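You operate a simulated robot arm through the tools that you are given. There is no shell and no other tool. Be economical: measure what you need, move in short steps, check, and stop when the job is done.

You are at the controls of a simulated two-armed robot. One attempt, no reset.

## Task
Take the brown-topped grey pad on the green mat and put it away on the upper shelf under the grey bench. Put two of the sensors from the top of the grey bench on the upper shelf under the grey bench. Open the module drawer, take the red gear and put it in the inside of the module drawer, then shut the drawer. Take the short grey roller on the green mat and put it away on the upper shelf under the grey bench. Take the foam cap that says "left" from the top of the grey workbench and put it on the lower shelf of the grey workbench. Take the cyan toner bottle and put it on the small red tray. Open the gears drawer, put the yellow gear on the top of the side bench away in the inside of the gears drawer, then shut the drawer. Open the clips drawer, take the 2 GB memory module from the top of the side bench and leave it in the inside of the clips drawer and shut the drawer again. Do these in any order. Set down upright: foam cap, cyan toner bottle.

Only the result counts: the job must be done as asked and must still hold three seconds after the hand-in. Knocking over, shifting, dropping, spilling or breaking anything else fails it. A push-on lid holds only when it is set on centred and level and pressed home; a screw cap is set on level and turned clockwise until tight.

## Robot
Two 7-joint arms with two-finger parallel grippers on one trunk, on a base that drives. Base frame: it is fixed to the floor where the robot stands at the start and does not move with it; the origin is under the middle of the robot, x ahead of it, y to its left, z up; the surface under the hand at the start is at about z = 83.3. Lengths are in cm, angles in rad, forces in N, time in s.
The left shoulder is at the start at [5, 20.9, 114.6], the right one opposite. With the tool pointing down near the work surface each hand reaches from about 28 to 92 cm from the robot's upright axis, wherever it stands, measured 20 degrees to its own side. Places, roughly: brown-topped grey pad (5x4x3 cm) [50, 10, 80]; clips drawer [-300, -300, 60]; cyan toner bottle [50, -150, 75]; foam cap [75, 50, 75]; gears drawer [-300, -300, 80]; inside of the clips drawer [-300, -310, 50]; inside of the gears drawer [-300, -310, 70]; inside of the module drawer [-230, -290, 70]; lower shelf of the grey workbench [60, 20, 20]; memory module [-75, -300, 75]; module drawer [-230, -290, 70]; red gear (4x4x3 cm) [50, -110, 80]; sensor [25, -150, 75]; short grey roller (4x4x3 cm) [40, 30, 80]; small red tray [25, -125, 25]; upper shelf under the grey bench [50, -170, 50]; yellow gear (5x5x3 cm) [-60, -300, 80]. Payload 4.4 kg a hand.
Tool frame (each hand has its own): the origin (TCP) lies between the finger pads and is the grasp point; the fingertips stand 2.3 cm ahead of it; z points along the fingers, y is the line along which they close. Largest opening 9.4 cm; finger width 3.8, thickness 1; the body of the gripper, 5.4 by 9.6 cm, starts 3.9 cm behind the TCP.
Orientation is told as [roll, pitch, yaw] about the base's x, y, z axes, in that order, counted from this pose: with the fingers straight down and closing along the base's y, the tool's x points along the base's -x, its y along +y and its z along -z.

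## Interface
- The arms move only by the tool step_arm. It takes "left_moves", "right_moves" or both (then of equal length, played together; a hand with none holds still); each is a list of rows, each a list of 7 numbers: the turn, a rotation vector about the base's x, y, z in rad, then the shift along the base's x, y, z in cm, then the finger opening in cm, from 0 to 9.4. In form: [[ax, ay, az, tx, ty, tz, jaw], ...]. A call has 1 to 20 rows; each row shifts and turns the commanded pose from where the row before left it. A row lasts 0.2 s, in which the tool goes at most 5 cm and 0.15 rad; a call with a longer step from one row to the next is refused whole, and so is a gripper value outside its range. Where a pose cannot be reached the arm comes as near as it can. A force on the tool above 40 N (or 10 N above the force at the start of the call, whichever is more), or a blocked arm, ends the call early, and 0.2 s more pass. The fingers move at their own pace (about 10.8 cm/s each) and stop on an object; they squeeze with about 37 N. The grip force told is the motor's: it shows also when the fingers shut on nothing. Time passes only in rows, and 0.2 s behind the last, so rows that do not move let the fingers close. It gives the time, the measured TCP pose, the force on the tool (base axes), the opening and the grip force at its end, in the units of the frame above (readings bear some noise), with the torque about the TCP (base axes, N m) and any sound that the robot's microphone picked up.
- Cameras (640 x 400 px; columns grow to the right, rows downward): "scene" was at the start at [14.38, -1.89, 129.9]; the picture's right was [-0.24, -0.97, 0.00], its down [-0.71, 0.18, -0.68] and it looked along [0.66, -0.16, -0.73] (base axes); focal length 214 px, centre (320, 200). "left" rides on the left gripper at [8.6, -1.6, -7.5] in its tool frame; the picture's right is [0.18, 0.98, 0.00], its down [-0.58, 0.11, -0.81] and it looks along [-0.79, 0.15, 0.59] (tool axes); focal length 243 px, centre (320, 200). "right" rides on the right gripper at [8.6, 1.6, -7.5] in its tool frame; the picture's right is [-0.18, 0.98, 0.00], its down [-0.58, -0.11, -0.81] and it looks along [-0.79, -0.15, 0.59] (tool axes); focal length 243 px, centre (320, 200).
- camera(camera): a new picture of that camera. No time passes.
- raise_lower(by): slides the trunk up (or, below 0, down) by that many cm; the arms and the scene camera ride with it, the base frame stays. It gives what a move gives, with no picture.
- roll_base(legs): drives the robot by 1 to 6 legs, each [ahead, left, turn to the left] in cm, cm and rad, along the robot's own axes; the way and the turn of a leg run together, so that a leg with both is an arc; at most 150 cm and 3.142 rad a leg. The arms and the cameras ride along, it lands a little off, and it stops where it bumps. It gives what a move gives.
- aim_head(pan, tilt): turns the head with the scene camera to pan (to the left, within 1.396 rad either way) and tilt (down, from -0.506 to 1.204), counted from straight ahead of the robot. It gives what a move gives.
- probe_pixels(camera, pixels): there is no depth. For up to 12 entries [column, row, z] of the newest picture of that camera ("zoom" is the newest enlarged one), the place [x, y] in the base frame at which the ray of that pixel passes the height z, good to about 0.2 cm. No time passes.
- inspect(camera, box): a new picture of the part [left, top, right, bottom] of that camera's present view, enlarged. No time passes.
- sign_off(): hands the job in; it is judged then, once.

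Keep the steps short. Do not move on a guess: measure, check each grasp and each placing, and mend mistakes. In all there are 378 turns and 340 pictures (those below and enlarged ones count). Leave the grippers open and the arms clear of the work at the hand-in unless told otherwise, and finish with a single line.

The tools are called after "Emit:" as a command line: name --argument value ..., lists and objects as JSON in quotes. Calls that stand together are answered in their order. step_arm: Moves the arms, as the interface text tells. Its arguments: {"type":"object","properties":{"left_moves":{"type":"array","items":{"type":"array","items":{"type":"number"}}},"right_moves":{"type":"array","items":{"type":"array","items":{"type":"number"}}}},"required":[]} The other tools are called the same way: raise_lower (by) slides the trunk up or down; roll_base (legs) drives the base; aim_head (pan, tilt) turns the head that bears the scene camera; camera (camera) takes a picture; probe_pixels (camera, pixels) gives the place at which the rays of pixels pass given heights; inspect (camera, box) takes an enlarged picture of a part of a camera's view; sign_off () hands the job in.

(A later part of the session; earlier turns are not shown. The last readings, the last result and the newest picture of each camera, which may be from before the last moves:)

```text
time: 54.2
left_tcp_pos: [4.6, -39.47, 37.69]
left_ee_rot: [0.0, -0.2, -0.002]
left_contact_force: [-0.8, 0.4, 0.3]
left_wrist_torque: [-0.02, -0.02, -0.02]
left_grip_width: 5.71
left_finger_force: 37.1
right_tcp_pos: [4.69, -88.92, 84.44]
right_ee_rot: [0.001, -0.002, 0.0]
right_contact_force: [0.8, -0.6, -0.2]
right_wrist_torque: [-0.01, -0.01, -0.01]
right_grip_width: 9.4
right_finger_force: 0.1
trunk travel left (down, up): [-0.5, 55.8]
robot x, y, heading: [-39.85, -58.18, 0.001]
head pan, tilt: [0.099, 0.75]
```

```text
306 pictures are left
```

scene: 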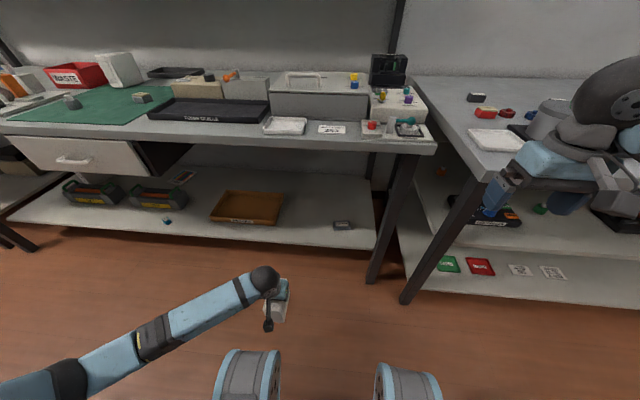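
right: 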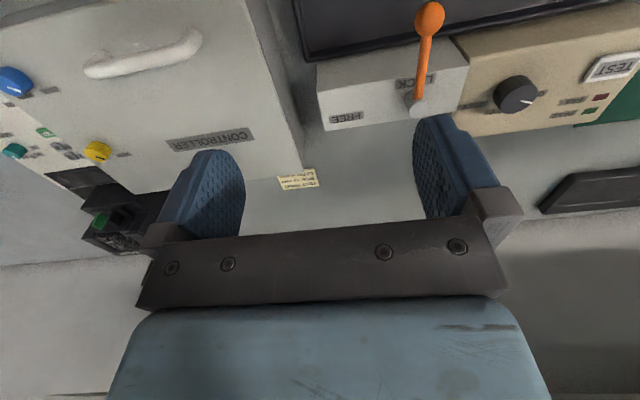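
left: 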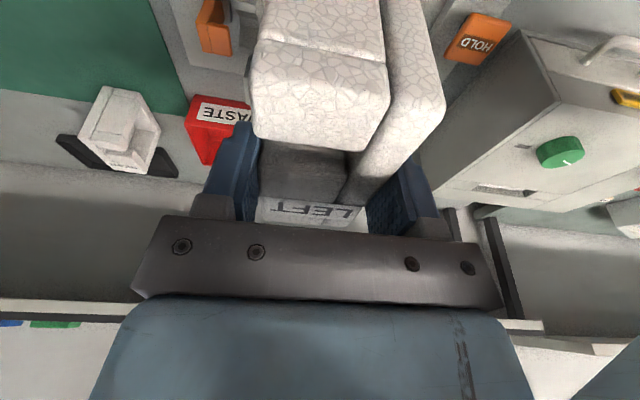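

Emit:
step_arm --right_moves '[[0, 0, 0, 0, 0, 4, 9.4], [0, 0, 0, 0, 0, 4, 9.4], [0, 0, 0, 0, 0, 4, 9.4], [0, 0, 0, 0, 0, 4, 9.4]]'

Emit:
roll_base --legs '[[10, 0, 0]]'

Emit:
step_arm --left_moves '[[0, 0, 0, 4, -0.4, 0, 4], [0, 0, 0, 4, -0.4, 0, 4], [0, 0, 0, 4, -0.4, 0, 4], [0, 0, 0, 4, -0.4, 0, 4], [0, 0, 0, 4, -0.4, 0, 4], [0, 0, 0, 3, -0.4, 0, 4]]'

Emit:
camera --camera "scene"

```text
time: 55.2
left_tcp_pos: [4.57, -39.43, 37.69]
left_ee_rot: [-0.002, -0.201, -0.002]
left_contact_force: [-0.3, -0.1, -1.1]
left_wrist_torque: [-0.04, -0.01, -0.01]
left_grip_width: 5.7
left_finger_force: 37.1
right_tcp_pos: [4.82, -88.89, 100.37]
right_ee_rot: [-0.001, -0.003, -0.004]
right_contact_force: [-0.5, 0.2, -0.2]
right_wrist_torque: [-0.02, -0.06, 0.0]
right_grip_width: 9.41
right_finger_force: 0.0
trunk travel left (down, up): [-0.5, 55.8]
robot x, y, heading: [-39.44, -57.43, 0.001]
head pan, tilt: [0.099, 0.75]
```

```text
time: 56.3
left_tcp_pos: [14.77, -39.45, 37.66]
left_ee_rot: [0.001, -0.201, 0.0]
left_contact_force: [-0.6, 0.2, 0.4]
left_wrist_torque: [0.0, -0.04, 0.02]
left_grip_width: 5.69
left_finger_force: 37.1
right_tcp_pos: [15.07, -88.91, 100.36]
right_ee_rot: [0.001, -0.003, -0.001]
right_contact_force: [-0.9, 0.1, -0.2]
right_wrist_torque: [0.0, 0.02, 0.0]
right_grip_width: 9.41
right_finger_force: 0.1
trunk travel left (down, up): [-0.5, 55.8]
robot x, y, heading: [-28.99, -57.88, -0.003]
head pan, tilt: [0.099, 0.75]
```

```text
time: 57.7
left_tcp_pos: [37.99, -41.82, 37.68]
left_ee_rot: [-0.002, -0.201, 0.001]
left_contact_force: [-0.2, -0.5, -0.4]
left_wrist_torque: [-0.03, 0.02, -0.01]
left_grip_width: 5.69
left_finger_force: 37.1
right_tcp_pos: [15.14, -88.96, 100.42]
right_ee_rot: [0.001, -0.001, 0.001]
right_contact_force: [-0.8, 0.0, -0.4]
right_wrist_torque: [-0.01, 0.01, 0.03]
right_grip_width: 9.36
right_finger_force: 0.1
trunk travel left (down, up): [-0.5, 55.8]
robot x, y, heading: [-29.29, -58.09, 0.0]
head pan, tilt: [0.099, 0.75]
```

```text
305 pictures are left
```

scene: 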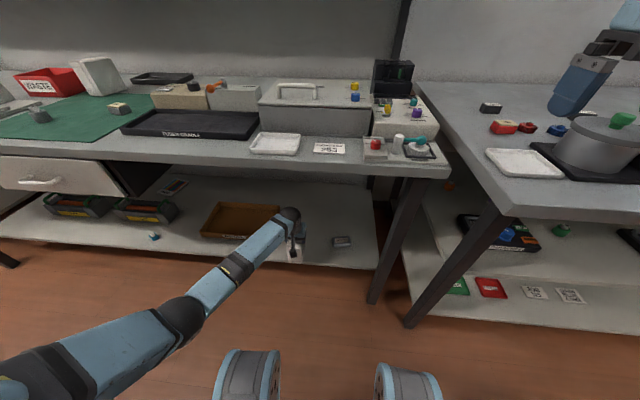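

Clear under the bench. Go further in and then lower.

Emit:
step_arm --left_moves '[[0, 0, 0, 4, 0, 0, 4], [0, 0, 0, 4, 0, 0, 4], [0, 0, 0, 2, 0, -1, 4], [0, 0, 0, 0, 0, -2, 4], [0, 0, 0, 0, 0, -1, 4]]'

Emit:
inspect --camera "scene" --box '[200, 170, 400, 300]'

Emit:
camera --camera "left"

```text
time: 58.9
left_tcp_pos: [47.65, -41.98, 33.75]
left_ee_rot: [-0.002, -0.201, -0.002]
left_contact_force: [-0.6, 0.6, 0.1]
left_wrist_torque: [-0.01, -0.02, -0.01]
left_grip_width: 5.69
left_finger_force: 37.0
right_tcp_pos: [15.19, -88.98, 100.41]
right_ee_rot: [0.002, -0.002, 0.001]
right_contact_force: [-0.1, -0.7, -1.0]
right_wrist_torque: [0.0, 0.0, 0.03]
right_grip_width: 9.41
right_finger_force: 0.1
trunk travel left (down, up): [-0.5, 55.8]
robot x, y, heading: [-29.37, -57.52, -0.003]
head pan, tilt: [0.099, 0.75]
```

```text
3.08 times, centred on (300, 235) of scene
```

zoom: 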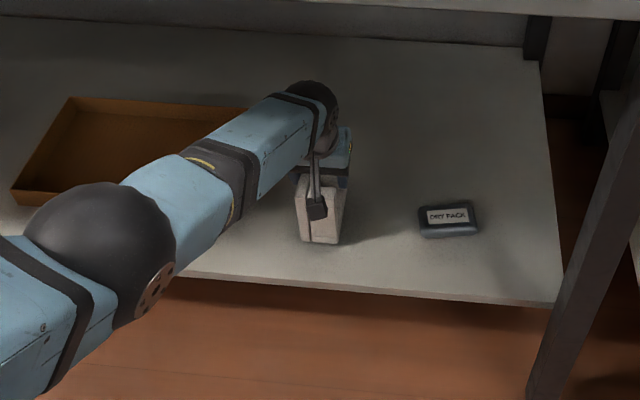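

```text
303 pictures are left
```

left: 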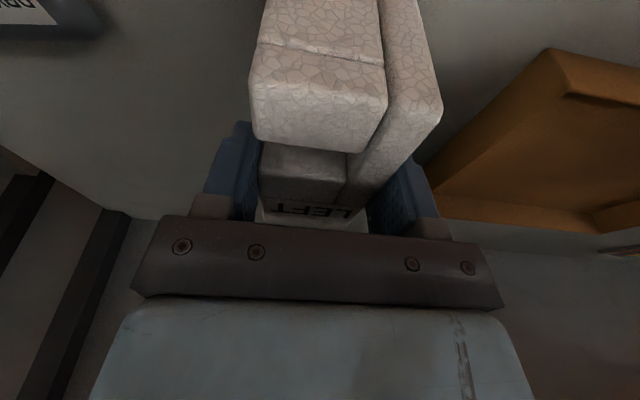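

Lower slowly until contact.

Emit:
step_arm --left_moves '[[0, 0, 0, 0, 0, -0.5, 4], [0, 0, 0, 0, 0, -0.5, 4], [0, 0, 0, 0, 0, -0.4, 4], [0, 0, 0, 0, 0, -0.3, 4], [0, 0, 0, 0, 0, -0.3, 4]]'

```text
time: 60.1
left_tcp_pos: [47.13, -41.85, 32.65]
left_ee_rot: [-0.002, -0.207, -0.002]
left_contact_force: [5.2, 1.7, 16.3]
left_wrist_torque: [0.33, 0.34, -0.12]
left_grip_width: 5.7
left_finger_force: 37.3
left hand out of reach, approached as far as the arm can: row 1, 3, 5
right_tcp_pos: [15.07, -88.94, 100.43]
right_ee_rot: [0.0, -0.002, -0.001]
right_contact_force: [-0.1, -0.6, 0.2]
right_wrist_torque: [-0.03, 0.01, -0.05]
right_grip_width: 9.39
right_finger_force: 0.1
trunk travel left (down, up): [-0.5, 55.8]
robot x, y, heading: [-28.9, -57.55, 0.002]
head pan, tilt: [0.099, 0.75]
```

It touches (16 N upward). Open and retreat upward/back.

Emit:
step_arm --left_moves '[[0, 0, 0, 0, 0, 0, 6], [0, 0, 0, 0, 0, 0, 8], [0, 0, 0, 0, 0, 0, 9.4], [0, 0, 0, 0, 0, 0, 9.4]]'

Emit:
camera --camera "left"

```text
time: 61.1
left_tcp_pos: [46.86, -41.87, 32.14]
left_ee_rot: [0.001, -0.203, -0.001]
left_contact_force: [-0.1, 0.0, -0.1]
left_wrist_torque: [-0.03, 0.03, 0.0]
left_grip_width: 9.4
left_finger_force: 0.0
right_tcp_pos: [15.12, -88.96, 100.42]
right_ee_rot: [0.001, 0.0, 0.001]
right_contact_force: [-0.1, -0.5, -0.2]
right_wrist_torque: [0.0, 0.02, 0.06]
right_grip_width: 9.39
right_finger_force: 0.0
trunk travel left (down, up): [-0.5, 55.8]
robot x, y, heading: [-29.01, -57.9, 0.001]
head pan, tilt: [0.099, 0.75]
```

```text
302 pictures are left
```

left: 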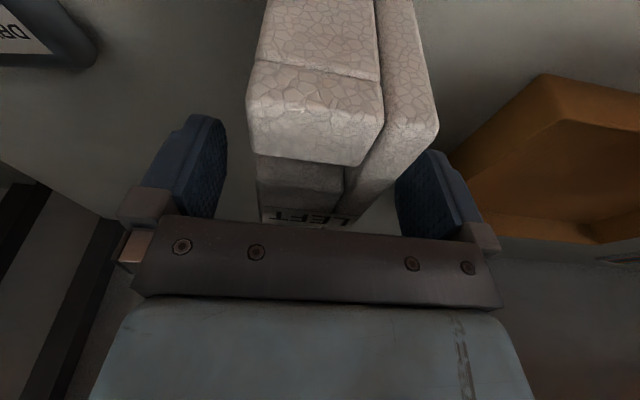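

Emit:
step_arm --left_moves '[[0, 0, 0, 0, 0, 2, 9.4], [0, 0, 0, 0, 0, 3, 9.4], [0, 0, 0, 0, 0, 2, 9.4], [0, 0, 0, -2, 0, 0, 9.4], [0, 0, 0, -4, 0, 0, 9.4], [0, 0, 0, -5, 0, 0, 9.4], [0, 0, 0, -5, 0, 0, 9.4], [0, 0, 0, -5, 0, 0, 9.4], [0, 0, 0, -5, 0, 0, 9.4], [0, 0, 0, -5, 0, 0, 9.4]]'

Emit:
inspect --camera "scene" --box '[200, 170, 400, 300]'

```text
time: 62.9
left_tcp_pos: [39.19, -40.59, 51.95]
left_ee_rot: [0.023, -0.417, 0.002]
left_contact_force: [0.0, 0.2, 0.1]
left_wrist_torque: [-0.02, 0.02, 0.01]
left_grip_width: 9.38
left_finger_force: 0.1
right_tcp_pos: [14.76, -89.39, 100.35]
right_ee_rot: [0.004, -0.008, 0.0]
right_contact_force: [0.2, 0.4, -0.3]
right_wrist_torque: [-0.04, 0.06, -0.02]
right_grip_width: 9.38
right_finger_force: 0.1
trunk travel left (down, up): [-0.5, 55.8]
robot x, y, heading: [-29.5, -57.88, 0.002]
head pan, tilt: [0.099, 0.75]
stopped in row 8 (left hand): the arm was blocked; the commanded pose is now the measured one
```

```text
3.08 times, centred on (300, 235) of scene
```

zoom: 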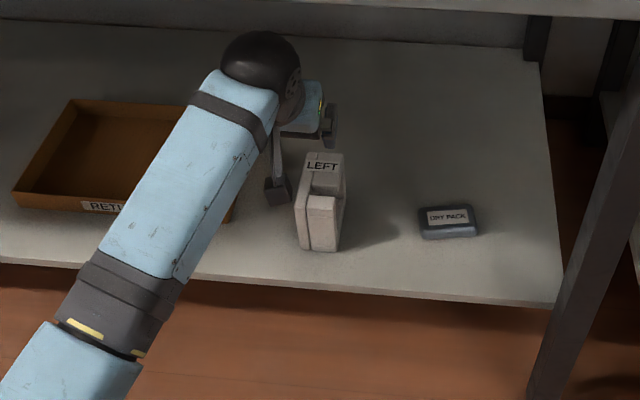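

The cap stands upright on the shelf; the arm wandered up and was blocked. Ease down and back in small steps.

Emit:
step_arm --left_moves '[[0, 0, 0, -1, 0, -1, 9.4], [0, 0, 0, -2, 0, -1, 9.4], [0, 0, 0, -2, 0, -1, 9.4], [0, 0, 0, -2, 0, -1, 9.4]]'

Emit:
camera --camera "scene"

```text
time: 63.8
left_tcp_pos: [39.27, -40.1, 57.51]
left_ee_rot: [0.023, -0.574, 0.004]
left_contact_force: [0.3, -0.2, 0.0]
left_wrist_torque: [0.01, -0.02, 0.01]
left_grip_width: 9.4
left_finger_force: 0.1
right_tcp_pos: [15.04, -89.06, 100.21]
right_ee_rot: [0.001, -0.004, -0.002]
right_contact_force: [0.1, 0.7, 0.4]
right_wrist_torque: [-0.05, -0.03, 0.0]
right_grip_width: 9.38
right_finger_force: 0.0
trunk travel left (down, up): [-0.5, 55.8]
robot x, y, heading: [-29.23, -57.68, -0.003]
head pan, tilt: [0.099, 0.75]
stopped in row 4 (left hand): the arm was blocked; the commanded pose is now the measured one
```

```text
300 pictures are left
```

scene: 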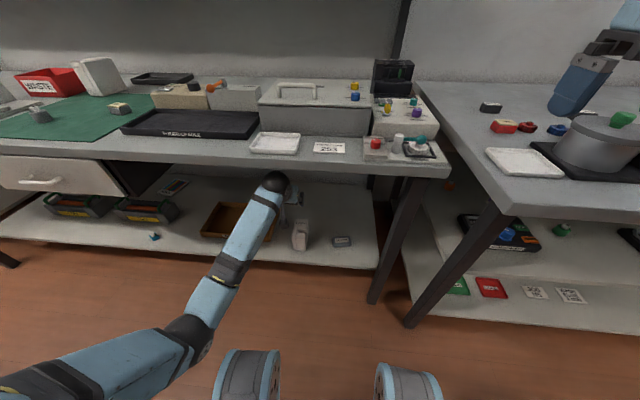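

Emit:
step_arm --left_moves '[[0, 0.05, 0, 0, 0, -1, 9.4], [0, 0.05, 0, 0, 0, -1, 9.4]]'

```text
time: 64.4
left_tcp_pos: [39.12, -39.56, 54.69]
left_ee_rot: [0.023, -0.466, 0.005]
left_contact_force: [-0.3, -0.6, 0.3]
left_wrist_torque: [-0.02, -0.03, 0.0]
left_grip_width: 9.38
left_finger_force: 0.0
right_tcp_pos: [15.18, -88.66, 100.27]
right_ee_rot: [-0.004, -0.002, -0.002]
right_contact_force: [0.5, 0.3, 0.9]
right_wrist_torque: [-0.01, 0.05, -0.04]
right_grip_width: 9.39
right_finger_force: 0.1
trunk travel left (down, up): [-0.5, 55.8]
robot x, y, heading: [-29.27, -57.54, 0.001]
head pan, tilt: [0.099, 0.75]
```

Emit:
step_arm --left_moves '[[0, 0.05, 0, 0, 0, -2, 9.4], [0, 0.05, 0, 0, 0, -2, 9.4], [0, 0.05, 0, 0, 0, -2, 9.4], [0, 0.05, 0, 0, 0, -2, 9.4], [0, 0.05, 0, 0, 0, -2, 9.4], [0, 0.02, 0, 0, 0, -2, 9.4]]'

Emit:
camera --camera "scene"

```text
time: 65.8
left_tcp_pos: [39.38, -38.65, 42.94]
left_ee_rot: [0.031, -0.201, 0.013]
left_contact_force: [0.0, 0.0, 0.0]
left_wrist_torque: [0.0, -0.01, 0.0]
left_grip_width: 9.39
left_finger_force: 0.1
right_tcp_pos: [15.17, -88.4, 100.69]
right_ee_rot: [-0.009, -0.003, -0.003]
right_contact_force: [-0.3, -0.5, -0.5]
right_wrist_torque: [0.0, 0.02, 0.03]
right_grip_width: 9.41
right_finger_force: 0.1
trunk travel left (down, up): [-0.5, 55.8]
robot x, y, heading: [-29.25, -57.72, 0.001]
head pan, tilt: [0.099, 0.75]
```

```text
299 pictures are left
```

scene: 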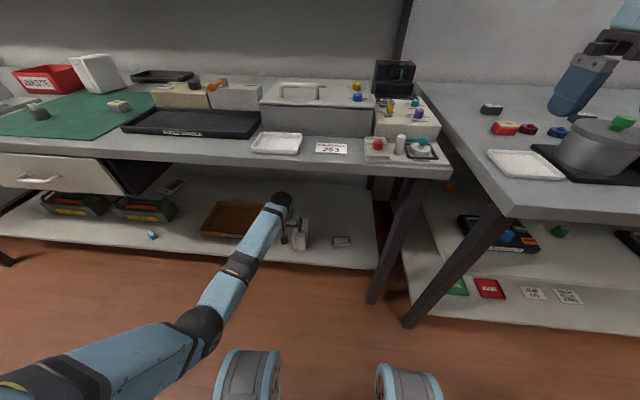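

Emit:
roll_base --legs '[[-28, 0, 0]]'

Emit:
camera --camera "scene"

```text
time: 67.8
left_tcp_pos: [11.32, -38.34, 43.05]
left_ee_rot: [0.027, -0.199, 0.015]
left_contact_force: [1.5, 0.7, 0.4]
left_wrist_torque: [-0.05, -0.01, -0.01]
left_grip_width: 9.39
left_finger_force: 0.1
right_tcp_pos: [-12.78, -88.07, 100.7]
right_ee_rot: [-0.009, -0.002, 0.003]
right_contact_force: [0.2, -0.1, 0.0]
right_wrist_torque: [-0.02, 0.0, 0.02]
right_grip_width: 9.39
right_finger_force: 0.1
trunk travel left (down, up): [-0.5, 55.8]
robot x, y, heading: [-57.27, -57.7, 0.002]
head pan, tilt: [0.099, 0.75]
```

```text
298 pictures are left
```

scene: 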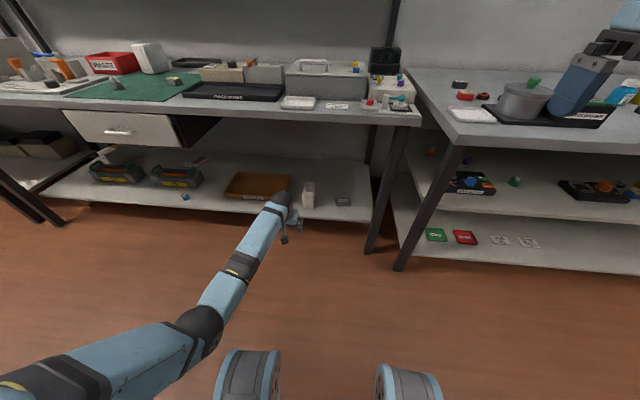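

The cap stands on the shelf. Raise the arm away.

Emit:
step_arm --left_moves '[[0, 0, 0, 2, 0, 4, 9.4], [0, 0, 0, 1, 0, 4, 9.4], [0, 0, 0, 0, 0, 4, 9.4], [0, 0, 0, 0, 0, 4, 9.4], [0, 0, 0, 0, 0, 4, 9.4], [0, 0, 0, 0, 0, 4, 9.4], [0, 0, 0, -2, 0, 4, 9.4], [0, 0.05, 0, -3, 0, 4, 9.4], [0, 0.05, 0, -3, 0, 4, 9.4], [0, 0.05, 0, -3, 0, 4, 9.4], [0, 0.05, 0, -3, 0, 4, 9.4]]'

Emit:
inspect --camera "scene" --box '[180, 130, 400, 240]'

```text
time: 70.2
left_tcp_pos: [0.31, -38.33, 87.39]
left_ee_rot: [0.042, -0.001, 0.014]
left_contact_force: [-0.2, 0.6, -0.5]
left_wrist_torque: [0.03, 0.0, -0.01]
left_grip_width: 9.38
left_finger_force: 0.1
right_tcp_pos: [-12.91, -88.86, 100.36]
right_ee_rot: [-0.001, -0.004, 0.0]
right_contact_force: [-0.4, -0.4, -0.5]
right_wrist_torque: [0.02, 0.01, 0.01]
right_grip_width: 9.42
right_finger_force: 0.1
trunk travel left (down, up): [-0.5, 55.8]
robot x, y, heading: [-57.23, -57.69, -0.004]
head pan, tilt: [0.099, 0.75]
```

```text
2.91 times, centred on (290, 185) of scene
```

zoom: 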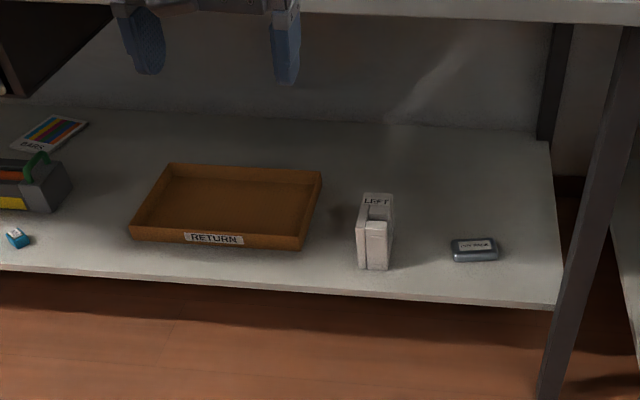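

Cap is placed. Raise the trunk and go back to the mat for the pad and roller.

Emit:
raise_lower --by 22

Emit:
roll_base --legs '[[5, 0, 0], [0, 82, 0], [45, 0, 0]]'

Emit:
aim_head --pan 0.0 --tilt 0.95

Emit:
camera --camera "scene"

```text
time: 72.5
left_tcp_pos: [0.4, -38.44, 109.36]
left_ee_rot: [0.04, -0.002, 0.014]
left_contact_force: [0.8, 0.4, 0.1]
left_wrist_torque: [0.0, 0.02, 0.02]
left_grip_width: 9.39
left_finger_force: 0.1
right_tcp_pos: [-12.8, -88.87, 122.33]
right_ee_rot: [0.0, -0.001, 0.002]
right_contact_force: [-0.3, -0.5, -0.3]
right_wrist_torque: [0.02, 0.0, -0.01]
right_grip_width: 9.41
right_finger_force: 0.0
trunk travel left (down, up): [-22.5, 33.8]
robot x, y, heading: [-57.14, -57.61, -0.001]
head pan, tilt: [0.099, 0.75]
```

```text
time: 83.0
left_tcp_pos: [50.71, 43.94, 109.27]
left_ee_rot: [0.041, -0.002, 0.008]
left_contact_force: [0.0, -0.7, 0.8]
left_wrist_torque: [-0.03, -0.01, -0.02]
left_grip_width: 9.4
left_finger_force: 0.0
right_tcp_pos: [37.24, -6.41, 122.47]
right_ee_rot: [-0.001, -0.003, -0.002]
right_contact_force: [0.3, 0.9, -0.6]
right_wrist_torque: [-0.01, 0.01, 0.02]
right_grip_width: 9.4
right_finger_force: 0.1
trunk travel left (down, up): [-22.5, 33.8]
robot x, y, heading: [-7.33, 24.92, -0.004]
head pan, tilt: [0.099, 0.75]
```

```text
time: 83.8
left_tcp_pos: [50.62, 43.94, 109.41]
left_ee_rot: [0.038, -0.003, 0.008]
left_contact_force: [-0.3, 0.2, -0.6]
left_wrist_torque: [0.02, -0.02, 0.0]
left_grip_width: 9.4
left_finger_force: 0.1
right_tcp_pos: [37.33, -6.42, 122.43]
right_ee_rot: [-0.001, -0.005, -0.002]
right_contact_force: [0.1, -1.1, -0.3]
right_wrist_torque: [0.0, 0.0, 0.01]
right_grip_width: 9.41
right_finger_force: 0.0
trunk travel left (down, up): [-22.5, 33.8]
robot x, y, heading: [-6.9, 24.58, -0.002]
head pan, tilt: [0.0, 0.949]
```

```text
296 pictures are left
```

scene: 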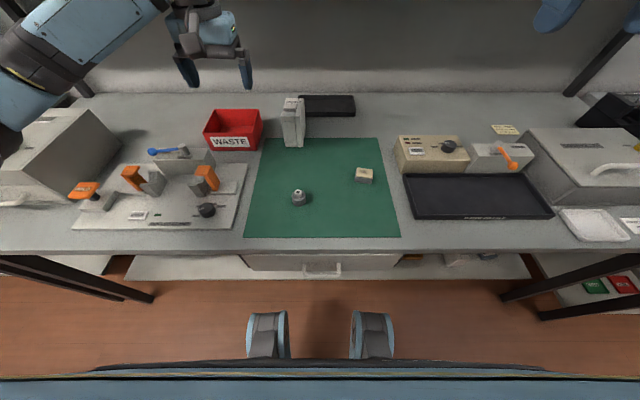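

Emit:
inspect --camera "scene" --box '[260, 140, 420, 240]'

Emit:
probe_pixels --camera "zoom" --pixels '[[320, 200, 83.3]]'

```text
4.00 times, centred on (340, 190) of scene
```

zoom: 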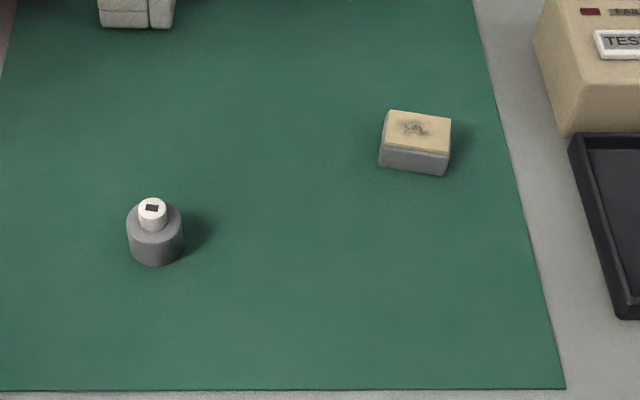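

```text
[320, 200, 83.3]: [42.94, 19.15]
```

Emit:
probe_pixels --camera "zoom" --pixels '[[380, 166, 83.5], [446, 175, 83.5], [383, 145, 86.3], [449, 154, 86.3], [390, 110, 86.3], [452, 118, 86.3], [127, 250, 83.5], [183, 246, 83.5], [155, 266, 83.5], [155, 220, 85.5], [127, 222, 85.5], [182, 222, 85.5]]'

```text
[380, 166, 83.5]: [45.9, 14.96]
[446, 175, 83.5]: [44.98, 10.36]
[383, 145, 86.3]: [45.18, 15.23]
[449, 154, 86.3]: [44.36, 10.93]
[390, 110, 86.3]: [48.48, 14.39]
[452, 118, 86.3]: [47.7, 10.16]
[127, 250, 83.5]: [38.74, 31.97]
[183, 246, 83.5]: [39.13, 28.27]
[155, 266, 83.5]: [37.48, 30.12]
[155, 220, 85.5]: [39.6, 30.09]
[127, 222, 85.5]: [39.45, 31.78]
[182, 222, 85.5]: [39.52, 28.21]
```

Pad centre ≈(47.2, 12.3), yaw −0.19; roller ≈(39.4, 30.0). Bring the right hand, tilted 0.6 forward, above the pad.

Emit:
step_arm --right_moves '[[0, -0.075, 0, 0.9, 2.4, -3, 9.4], [0, -0.075, 0, 0.9, 2.4, -3, 9.4], [0, -0.075, 0, 0.9, 2.4, -3, 9.4], [0, -0.075, 0, 0.9, 2.4, -3, 9.4], [0, -0.075, 0, 0.9, 2.4, -3, 9.4], [0, -0.075, 0, 0.9, 2.4, -3, 9.4], [0, -0.075, 0, 0.9, 2.4, -3, 9.4], [0, -0.075, 0, 0.9, 2.4, -3, 9.4], [0, 0, -0.095, 0, 0, -1, 9.4], [0, 0, -0.095, 0, 0, -1, 9.4]]'

Emit:
camera --camera "right"

Emit:
camera --camera "scene"

```text
time: 86.0
left_tcp_pos: [50.68, 43.99, 109.34]
left_ee_rot: [0.041, -0.001, 0.009]
left_contact_force: [0.7, 0.0, -0.7]
left_wrist_torque: [0.03, 0.0, 0.0]
left_grip_width: 9.4
left_finger_force: 0.1
right_tcp_pos: [44.62, 13.04, 96.52]
right_ee_rot: [0.001, -0.603, -0.193]
right_contact_force: [0.0, 0.1, -0.3]
right_wrist_torque: [0.0, -0.03, -0.01]
right_grip_width: 9.38
right_finger_force: 0.1
trunk travel left (down, up): [-22.5, 33.8]
robot x, y, heading: [-7.11, 24.68, -0.005]
head pan, tilt: [0.0, 0.949]
```

```text
294 pictures are left
```

right: 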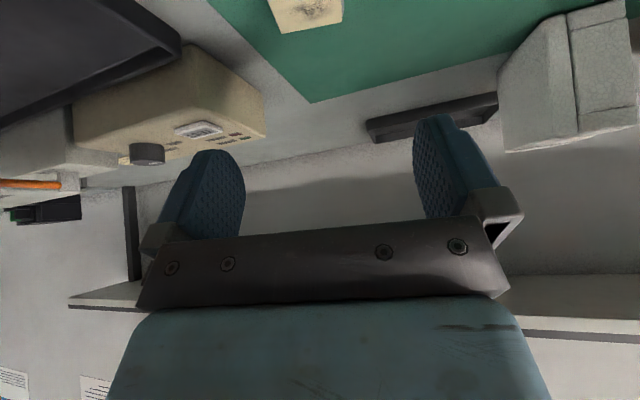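

```text
293 pictures are left
```

scene: 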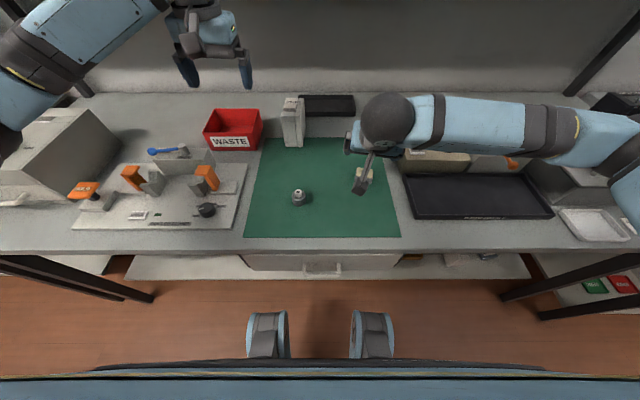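

Emit:
probe_pixels --camera "right" --pixels '[[282, 33, 85.9], [342, 22, 85.9], [268, 3, 85.9], [345, 2, 85.9]]'

Emit:
inspect --camera "right" --box '[240, 0, 380, 80]'

```text
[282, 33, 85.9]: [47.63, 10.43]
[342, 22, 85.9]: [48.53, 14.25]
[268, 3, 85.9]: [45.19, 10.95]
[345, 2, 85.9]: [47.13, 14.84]
```

```text
4.57 times, centred on (310, 40) of right
```

zoom: 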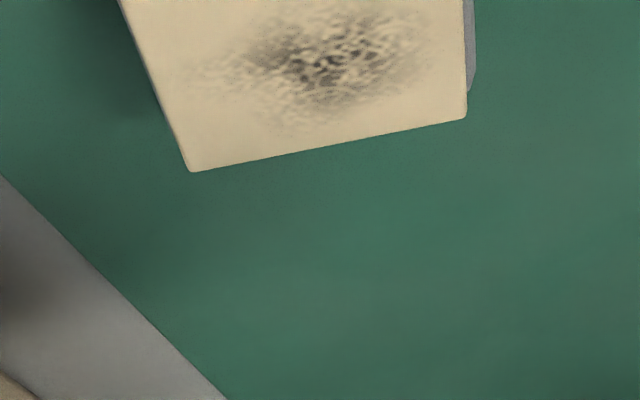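

Emit:
step_arm --right_moves '[[0, 0, 0, 0.6, -0.1, -4, 9.4], [0, 0, 0, 0.5, -0.1, -4, 9.4], [0, 0, 0, 0, 0, -1.5, 9.4], [0, 0, 0, 0, 0, -0.5, 9.4], [0, 0, 0, 0, 0, 0, 9.4]]'

Emit:
inspect --camera "scene" --box '[310, 130, 430, 220]'

Emit:
camera --camera "right"

```text
time: 87.2
left_tcp_pos: [50.59, 44.16, 109.36]
left_ee_rot: [0.04, -0.004, 0.01]
left_contact_force: [0.1, 0.1, -0.1]
left_wrist_torque: [-0.02, -0.05, 0.02]
left_grip_width: 9.39
left_finger_force: 0.1
right_tcp_pos: [45.67, 12.63, 86.38]
right_ee_rot: [0.001, -0.602, -0.193]
right_contact_force: [-0.2, 0.2, -1.2]
right_wrist_torque: [-0.02, 0.03, 0.0]
right_grip_width: 9.4
right_finger_force: 0.0
trunk travel left (down, up): [-22.5, 33.8]
robot x, y, heading: [-6.96, 24.66, -0.002]
head pan, tilt: [0.0, 0.949]
```

```text
4.44 times, centred on (370, 175) of scene
```

zoom: 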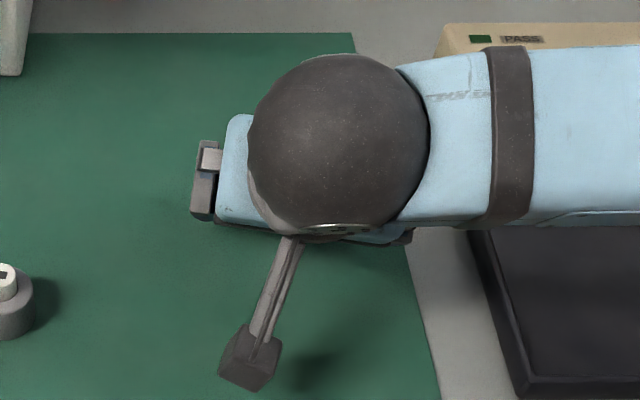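

```text
290 pictures are left
```

right: 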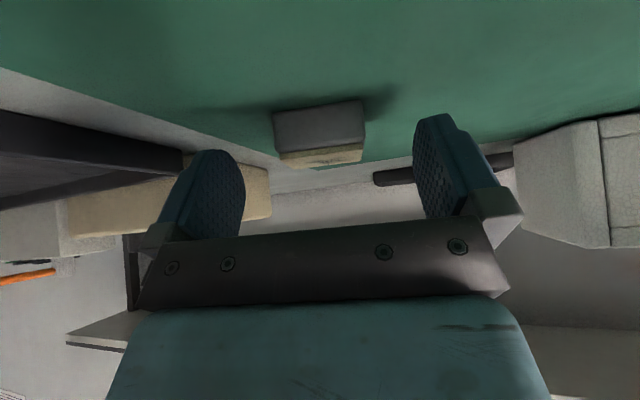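

Pad lies between the fingers. Close.

Emit:
step_arm --right_moves '[[0, 0, 0, 0, 0, 0, 6], [0, 0, 0, 0, 0, 0, 3], [0, 0, 0, 0, 0, 0, 3], [0, 0, 0, 0, 0, 1, 3], [0, 0, 0, 0, 0, 3, 3], [0, 0, 0, 0, 0, 4, 3]]'

Emit:
camera --camera "right"

```text
time: 88.5
left_tcp_pos: [50.51, 44.03, 109.5]
left_ee_rot: [0.042, -0.002, 0.009]
left_contact_force: [0.0, 0.2, 0.1]
left_wrist_torque: [-0.01, -0.01, -0.01]
left_grip_width: 9.4
left_finger_force: 0.1
right_tcp_pos: [45.51, 12.57, 94.5]
right_ee_rot: [0.001, -0.602, -0.194]
right_contact_force: [-0.5, -0.1, 0.6]
right_wrist_torque: [-0.02, -0.01, -0.02]
right_grip_width: 4.66
right_finger_force: 37.0
trunk travel left (down, up): [-22.5, 33.8]
robot x, y, heading: [-6.9, 24.81, -0.001]
head pan, tilt: [0.0, 0.949]
```

```text
289 pictures are left
```

right: 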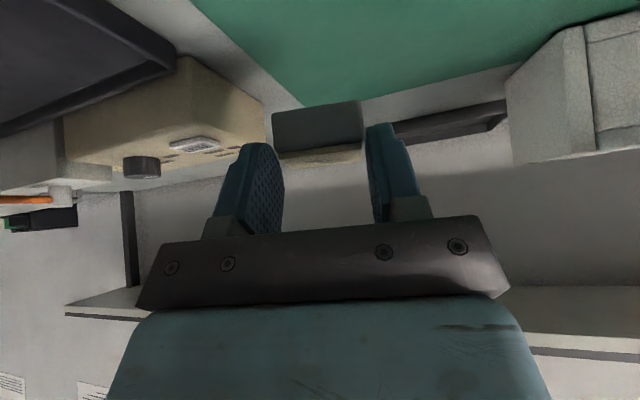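

Pad held (4.66 cm). Move right hand aside and bring the left hand above the roller.

Emit:
step_arm --left_moves '[[-0.007, -0.1, 0, -2, -2.35, -2, 9.4], [-0.007, -0.1, 0, -2, -2.35, -2, 9.4], [-0.007, -0.1, 0, -2, -2.35, -2, 9.4], [-0.007, -0.1, 0, -2, -2.35, -2, 9.4], [-0.007, -0.1, 0, -2, -2.35, -2, 9.4], [-0.007, -0.1, 0, -2, -2.35, -2, 9.4]]' --right_moves '[[0, 0, 0, -0.7, -1, 4, 3], [0, 0, 0, -0.7, -3, 3, 3], [0, 0, 0, -0.7, -4, 2, 3], [0, 0, 0, -0.7, -4, 1, 3], [0, 0, 0, -0.7, -4, 1, 3], [0, 0, 0, -0.7, -4, 1, 3]]'

Emit:
camera --camera "left"

Emit:
camera --camera "right"

```text
time: 90.0
left_tcp_pos: [38.61, 29.74, 97.4]
left_ee_rot: [-0.015, -0.605, 0.025]
left_contact_force: [0.0, -1.2, -0.8]
left_wrist_torque: [0.0, -0.01, 0.02]
left_grip_width: 9.43
left_finger_force: 0.0
right_tcp_pos: [41.23, -7.66, 106.39]
right_ee_rot: [0.001, -0.602, -0.192]
right_contact_force: [-1.0, -0.3, -1.2]
right_wrist_torque: [0.0, 0.0, 0.02]
right_grip_width: 4.64
right_finger_force: 36.6
trunk travel left (down, up): [-22.5, 33.8]
robot x, y, heading: [-6.84, 24.91, -0.003]
head pan, tilt: [0.0, 0.949]
```

```text
288 pictures are left
```

left: 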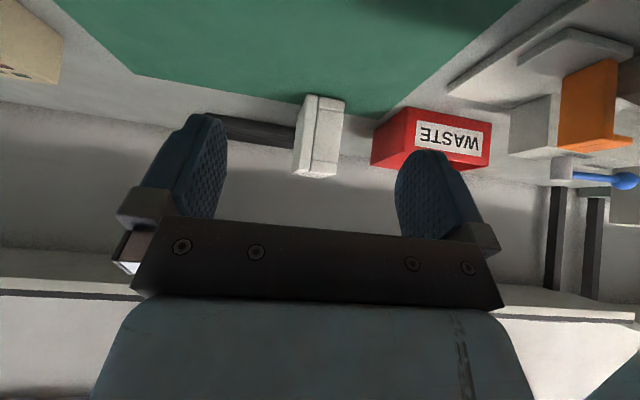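

```text
287 pictures are left
```

right: 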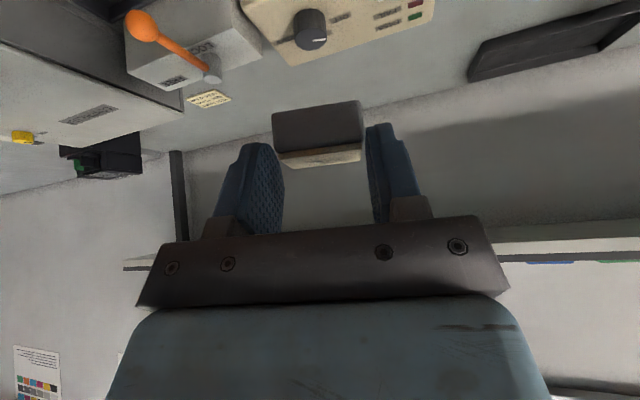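

Lower the left hand over the roller (target 38.7, 30.0, 86.4).

Emit:
step_arm --left_moves '[[0.008, 0, -0.013, 0, 0.2, -4, 9.4], [0.008, 0, -0.013, 0, 0.1, -3, 9.4], [0, 0, 0, 0, 0, -2.5, 9.4], [0, 0, 0, 0, 0, -1.4, 9.4], [0, 0, 0, 0, 0, 0, 9.4]]'

Emit:
camera --camera "left"

Emit:
inspect --camera "scene" --box '[240, 150, 360, 240]'

```text
time: 91.3
left_tcp_pos: [41.51, 30.03, 92.69]
left_ee_rot: [0.038, -0.748, -0.024]
left_contact_force: [0.0, -1.0, 0.3]
left_wrist_torque: [0.03, -0.01, -0.01]
left_grip_width: 9.4
left_finger_force: 0.0
right_tcp_pos: [40.28, -8.8, 106.44]
right_ee_rot: [0.022, -0.613, -0.206]
right_contact_force: [-0.8, 0.1, -0.8]
right_wrist_torque: [0.0, -0.01, 0.01]
right_grip_width: 4.68
right_finger_force: 37.1
trunk travel left (down, up): [-22.5, 33.8]
robot x, y, heading: [-6.78, 24.95, -0.004]
head pan, tilt: [0.0, 0.949]
stopped in row 5 (left hand): the arm was blocked; the commanded pose is now the measured one
```

```text
286 pictures are left
```

left: 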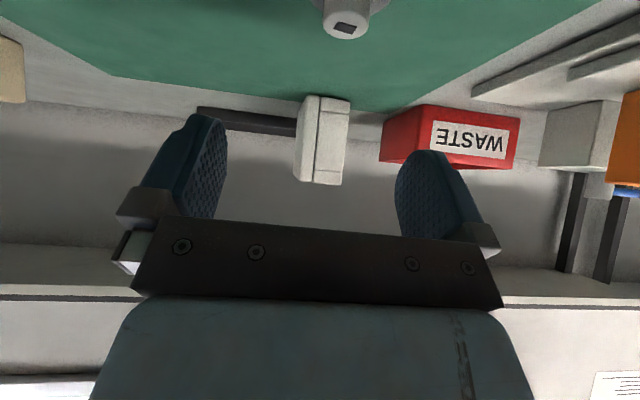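

```text
4.44 times, centred on (300, 195) of scene
```

zoom: 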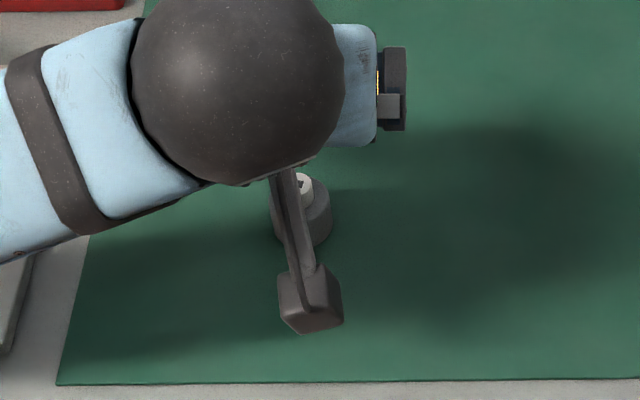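

The elbow is too close to the body. Lift, back the base off 16 cm and retry.

Emit:
step_arm --left_moves '[[-0.01, 0.05, 0.006, 0, 0, 3, 9.4], [-0.01, 0.05, 0.006, 0, 0, 3, 9.4], [-0.01, 0.05, 0.006, 0, 0, 2, 9.4]]'

Emit:
roll_base --legs '[[-17, 0, 0]]'

Emit:
step_arm --left_moves '[[0, 0, 0, 3, 0, 0, 9.4], [0, 0, 0, 3, 0, 0, 9.4], [0, 0, 0, 3, 0, 0, 9.4], [0, 0, 0, 3, 0, 0, 9.4], [0, 0, 0, 2, 0, 0, 9.4]]'

Emit:
camera --camera "scene"

```text
time: 92.2
left_tcp_pos: [42.05, 30.91, 98.7]
left_ee_rot: [-0.019, -0.568, 0.027]
left_contact_force: [-0.1, 0.2, 0.3]
left_wrist_torque: [-0.02, -0.01, 0.0]
left_grip_width: 9.4
left_finger_force: 0.0
right_tcp_pos: [41.34, -7.68, 106.18]
right_ee_rot: [-0.002, -0.604, -0.194]
right_contact_force: [-1.3, -0.2, 0.7]
right_wrist_torque: [-0.02, -0.02, -0.02]
right_grip_width: 4.66
right_finger_force: 36.8
trunk travel left (down, up): [-22.5, 33.8]
robot x, y, heading: [-6.85, 24.78, -0.009]
head pan, tilt: [0.0, 0.949]
```

```text
time: 93.6
left_tcp_pos: [25.28, 30.99, 99.13]
left_ee_rot: [-0.016, -0.572, 0.028]
left_contact_force: [1.3, -0.2, 0.7]
left_wrist_torque: [0.02, -0.03, 0.0]
left_grip_width: 9.39
left_finger_force: 0.1
right_tcp_pos: [24.44, -7.6, 106.4]
right_ee_rot: [0.002, -0.604, -0.197]
right_contact_force: [0.1, -0.2, -1.1]
right_wrist_torque: [0.0, 0.03, 0.0]
right_grip_width: 4.64
right_finger_force: 36.6
trunk travel left (down, up): [-22.5, 33.8]
robot x, y, heading: [-23.72, 24.91, -0.006]
head pan, tilt: [0.0, 0.949]
```

```text
time: 94.8
left_tcp_pos: [39.25, 30.92, 98.92]
left_ee_rot: [-0.016, -0.57, 0.024]
left_contact_force: [0.2, -0.3, 0.2]
left_wrist_torque: [-0.01, -0.02, 0.0]
left_grip_width: 9.42
left_finger_force: 0.1
right_tcp_pos: [24.57, -7.56, 106.38]
right_ee_rot: [0.001, -0.601, -0.196]
right_contact_force: [-0.2, 0.3, -0.6]
right_wrist_torque: [0.0, -0.01, 0.01]
right_grip_width: 4.63
right_finger_force: 36.6
trunk travel left (down, up): [-22.5, 33.8]
robot x, y, heading: [-23.89, 24.76, -0.007]
head pan, tilt: [0.0, 0.949]
```

```text
284 pictures are left
```

scene: 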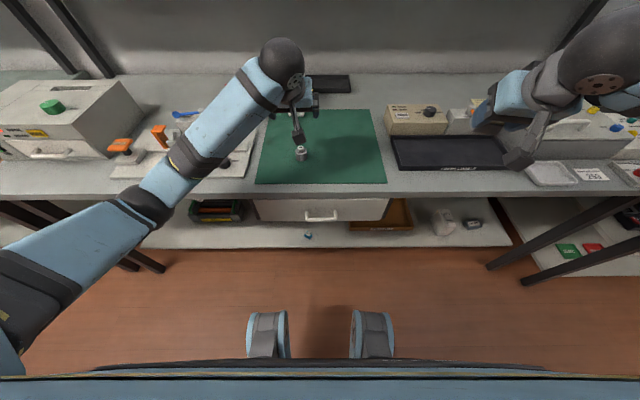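

Emit:
inspect --camera "scene" --box '[270, 120, 340, 170]'

Emit:
probe_pixels --camera "scene" --pixels '[[301, 161, 83.5]]'

```text
8.00 times, centred on (305, 145) of scene
```

zoom: 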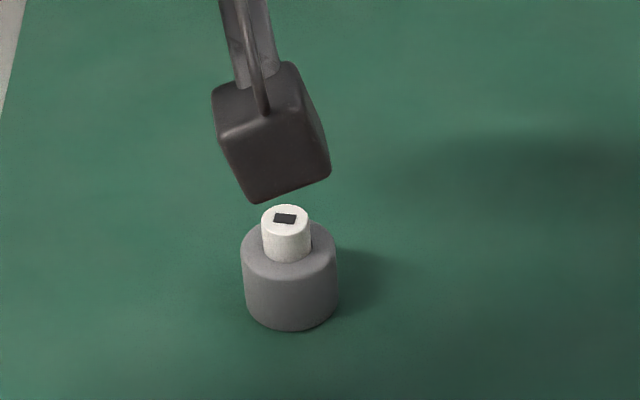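

```text
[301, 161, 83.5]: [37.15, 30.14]
```

Emit:
probe_pixels --camera "zoom" --pixels '[[244, 300, 83.5], [338, 297, 83.5], [291, 332, 83.5], [286, 260, 86], [240, 255, 86], [337, 250, 86]]'

```text
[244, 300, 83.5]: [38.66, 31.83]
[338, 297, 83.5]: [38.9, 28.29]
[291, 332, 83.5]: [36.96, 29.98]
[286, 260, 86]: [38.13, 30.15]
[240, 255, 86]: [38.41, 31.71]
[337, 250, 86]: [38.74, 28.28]
```

Emit:
step_arm --left_moves '[[0.008, 0, -0.013, -0.5, -0.5, -4, 9.4], [0.008, 0, -0.013, -0.5, -0.37, -4, 9.4], [0, 0, 0, -0.05, 0, -3, 9.4], [0, 0, 0, 0, 0, -1.5, 9.4], [0, 0, 0, 0, 0, 0, 9.4]]'

Emit:
camera --camera "left"

```text
time: 96.0
left_tcp_pos: [38.33, 30.13, 86.68]
left_ee_rot: [0.003, -0.57, -0.008]
left_contact_force: [0.0, -1.6, -0.5]
left_wrist_torque: [0.03, 0.0, -0.03]
left_grip_width: 9.41
left_finger_force: 0.1
right_tcp_pos: [24.45, -7.71, 106.34]
right_ee_rot: [0.002, -0.601, -0.197]
right_contact_force: [0.4, -0.2, -0.6]
right_wrist_torque: [0.03, 0.03, -0.01]
right_grip_width: 4.65
right_finger_force: 37.1
trunk travel left (down, up): [-22.5, 33.8]
robot x, y, heading: [-23.6, 24.77, -0.011]
head pan, tilt: [0.0, 0.949]
```

```text
282 pictures are left
```

left: 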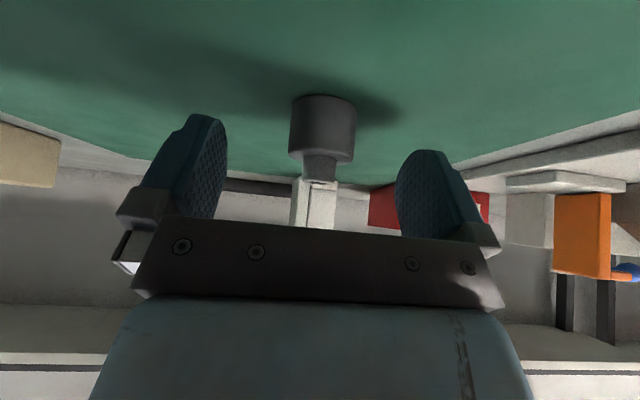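

Emit:
step_arm --left_moves '[[0, 0, 0, 0.3, 0, -0.3, 9.4], [0, 0, 0, 0, 0, 0, 5], [0, 0, 0, 0, 0, 0, 2], [0, 0, 0, 0, 0, 0, 2], [0, 0, 0, 0, 0, 1, 2], [0, 0, 0, 0, 0, 3, 2], [0, 0, 0, 0, 0, 4, 2], [0, 0, 0, 0, 0, 4, 2]]'

Emit:
camera --camera "left"

```text
time: 97.8
left_tcp_pos: [38.42, 29.93, 98.48]
left_ee_rot: [0.003, -0.569, -0.01]
left_contact_force: [0.6, 0.1, 0.1]
left_wrist_torque: [-0.04, 0.01, 0.0]
left_grip_width: 3.42
left_finger_force: 36.6
right_tcp_pos: [24.42, -7.65, 106.39]
right_ee_rot: [0.002, -0.605, -0.198]
right_contact_force: [-0.4, -0.4, 0.8]
right_wrist_torque: [0.04, 0.02, 0.0]
right_grip_width: 4.66
right_finger_force: 37.4
trunk travel left (down, up): [-22.5, 33.8]
robot x, y, heading: [-23.96, 25.19, -0.007]
head pan, tilt: [0.0, 0.949]
```

```text
281 pictures are left
```

left: 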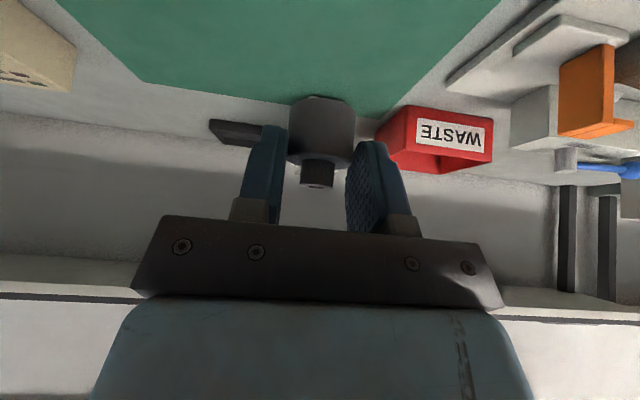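

Both held. Drive to the grey bench.

Emit:
roll_base --legs '[[-22, 0, 0.008], [0, -100, 0], [0, -75, 0]]'

Emit:
aim_head --pan 0.0 --tilt 0.8

Emit:
camera --camera "scene"

```text
time: 114.7
left_tcp_pos: [18.15, -142.54, 98.34]
left_ee_rot: [0.004, -0.569, 0.005]
left_contact_force: [0.3, 0.4, -0.7]
left_wrist_torque: [0.04, 0.0, 0.03]
left_grip_width: 3.39
left_finger_force: 36.6
right_tcp_pos: [4.72, -180.67, 106.5]
right_ee_rot: [0.001, -0.604, -0.182]
right_contact_force: [0.8, -0.1, -0.7]
right_wrist_torque: [0.04, 0.01, 0.02]
right_grip_width: 4.63
right_finger_force: 37.4
trunk travel left (down, up): [-22.5, 33.8]
robot x, y, heading: [-44.24, -148.64, 0.014]
head pan, tilt: [0.0, 0.949]
```

```text
time: 115.4
left_tcp_pos: [18.08, -142.69, 98.42]
left_ee_rot: [0.001, -0.571, 0.005]
left_contact_force: [-0.2, -0.7, 0.3]
left_wrist_torque: [0.04, 0.0, -0.03]
left_grip_width: 3.39
left_finger_force: 37.1
right_tcp_pos: [4.74, -180.58, 106.31]
right_ee_rot: [0.002, -0.604, -0.182]
right_contact_force: [-0.3, -0.1, -1.1]
right_wrist_torque: [0.0, -0.01, -0.01]
right_grip_width: 4.67
right_finger_force: 36.8
trunk travel left (down, up): [-22.5, 33.8]
robot x, y, heading: [-43.67, -148.34, 0.009]
head pan, tilt: [0.0, 0.799]
```

```text
280 pictures are left
```

scene: 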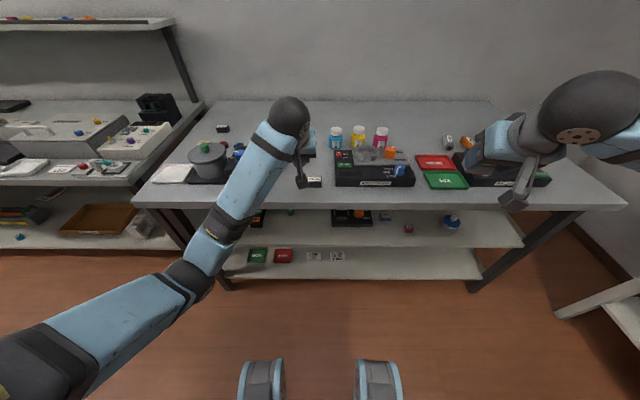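

Emit:
inspect --camera "scene" --box '[200, 180, 540, 300]'

Emit:
inspect --camera "scene" --box '[200, 110, 420, 200]'

Emit:
inspect --camera "scene" --box '[400, 110, 620, 220]'

```text
1.88 times, centred on (370, 240) of scene
```

zoom: 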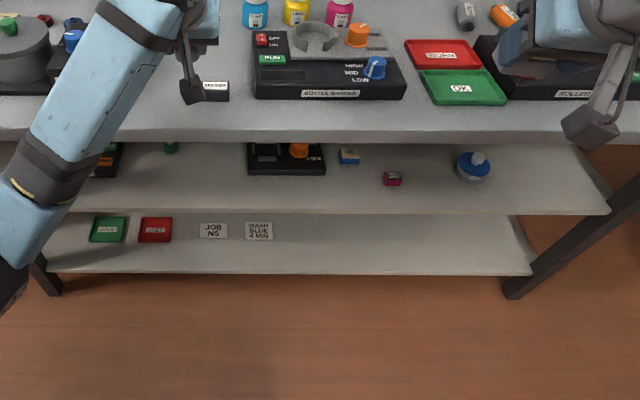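

```text
2.91 times, centred on (310, 155) of scene
```

zoom: 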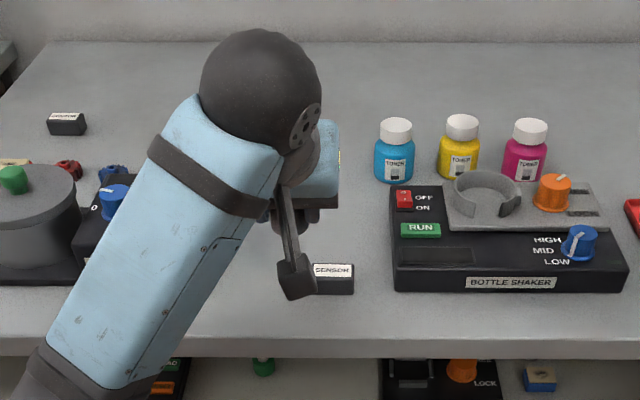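

```text
2.91 times, centred on (510, 165) of scene
```

zoom: 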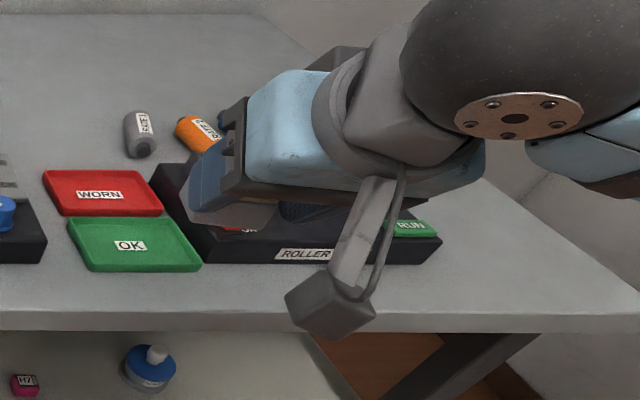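

Sensors (black blocks) and the cyan toner seen. Retract a bit, lower the trunk and look into the upper shelf.

Emit:
roll_base --legs '[[-14, 0, -0.01]]'

Emit:
raise_lower --by -20

Emit:
aim_head --pan -0.05 --tilt 0.6

Emit:
camera --camera "scene"

```text
time: 116.7
left_tcp_pos: [4.17, -143.27, 98.56]
left_ee_rot: [0.004, -0.571, -0.004]
left_contact_force: [0.3, -0.4, -0.3]
left_wrist_torque: [0.0, 0.0, 0.0]
left_grip_width: 3.38
left_finger_force: 36.7
right_tcp_pos: [-9.52, -181.12, 106.33]
right_ee_rot: [0.001, -0.604, -0.192]
right_contact_force: [-0.3, -0.3, 0.1]
right_wrist_torque: [0.0, 0.01, 0.01]
right_grip_width: 4.65
right_finger_force: 36.8
trunk travel left (down, up): [-22.5, 33.8]
robot x, y, heading: [-58.18, -149.11, -0.005]
head pan, tilt: [0.0, 0.799]
```

```text
time: 118.8
left_tcp_pos: [4.29, -143.48, 78.43]
left_ee_rot: [0.003, -0.572, -0.007]
left_contact_force: [0.8, -0.4, -0.1]
left_wrist_torque: [-0.01, 0.03, 0.0]
left_grip_width: 3.39
left_finger_force: 36.6
right_tcp_pos: [-9.36, -181.1, 86.38]
right_ee_rot: [0.002, -0.603, -0.192]
right_contact_force: [0.1, -0.1, -0.6]
right_wrist_torque: [0.0, -0.02, 0.01]
right_grip_width: 4.65
right_finger_force: 36.9
trunk travel left (down, up): [-2.5, 53.8]
robot x, y, heading: [-57.94, -148.64, -0.006]
head pan, tilt: [0.0, 0.799]
```

```text
time: 119.6
left_tcp_pos: [4.23, -143.41, 78.4]
left_ee_rot: [0.002, -0.571, -0.004]
left_contact_force: [0.1, 0.4, -0.8]
left_wrist_torque: [-0.01, -0.03, -0.02]
left_grip_width: 3.41
left_finger_force: 37.2
right_tcp_pos: [-9.53, -181.16, 86.3]
right_ee_rot: [0.002, -0.602, -0.192]
right_contact_force: [-0.6, -0.6, -0.6]
right_wrist_torque: [-0.03, 0.02, -0.01]
right_grip_width: 4.65
right_finger_force: 37.7
trunk travel left (down, up): [-2.5, 53.8]
robot x, y, heading: [-57.98, -148.83, -0.003]
head pan, tilt: [-0.051, 0.6]
```

```text
276 pictures are left
```

scene: 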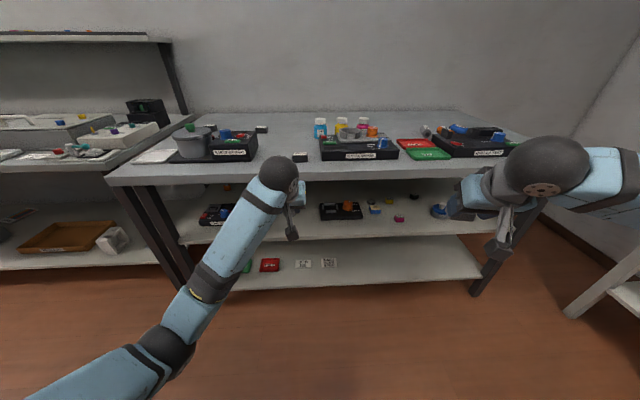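

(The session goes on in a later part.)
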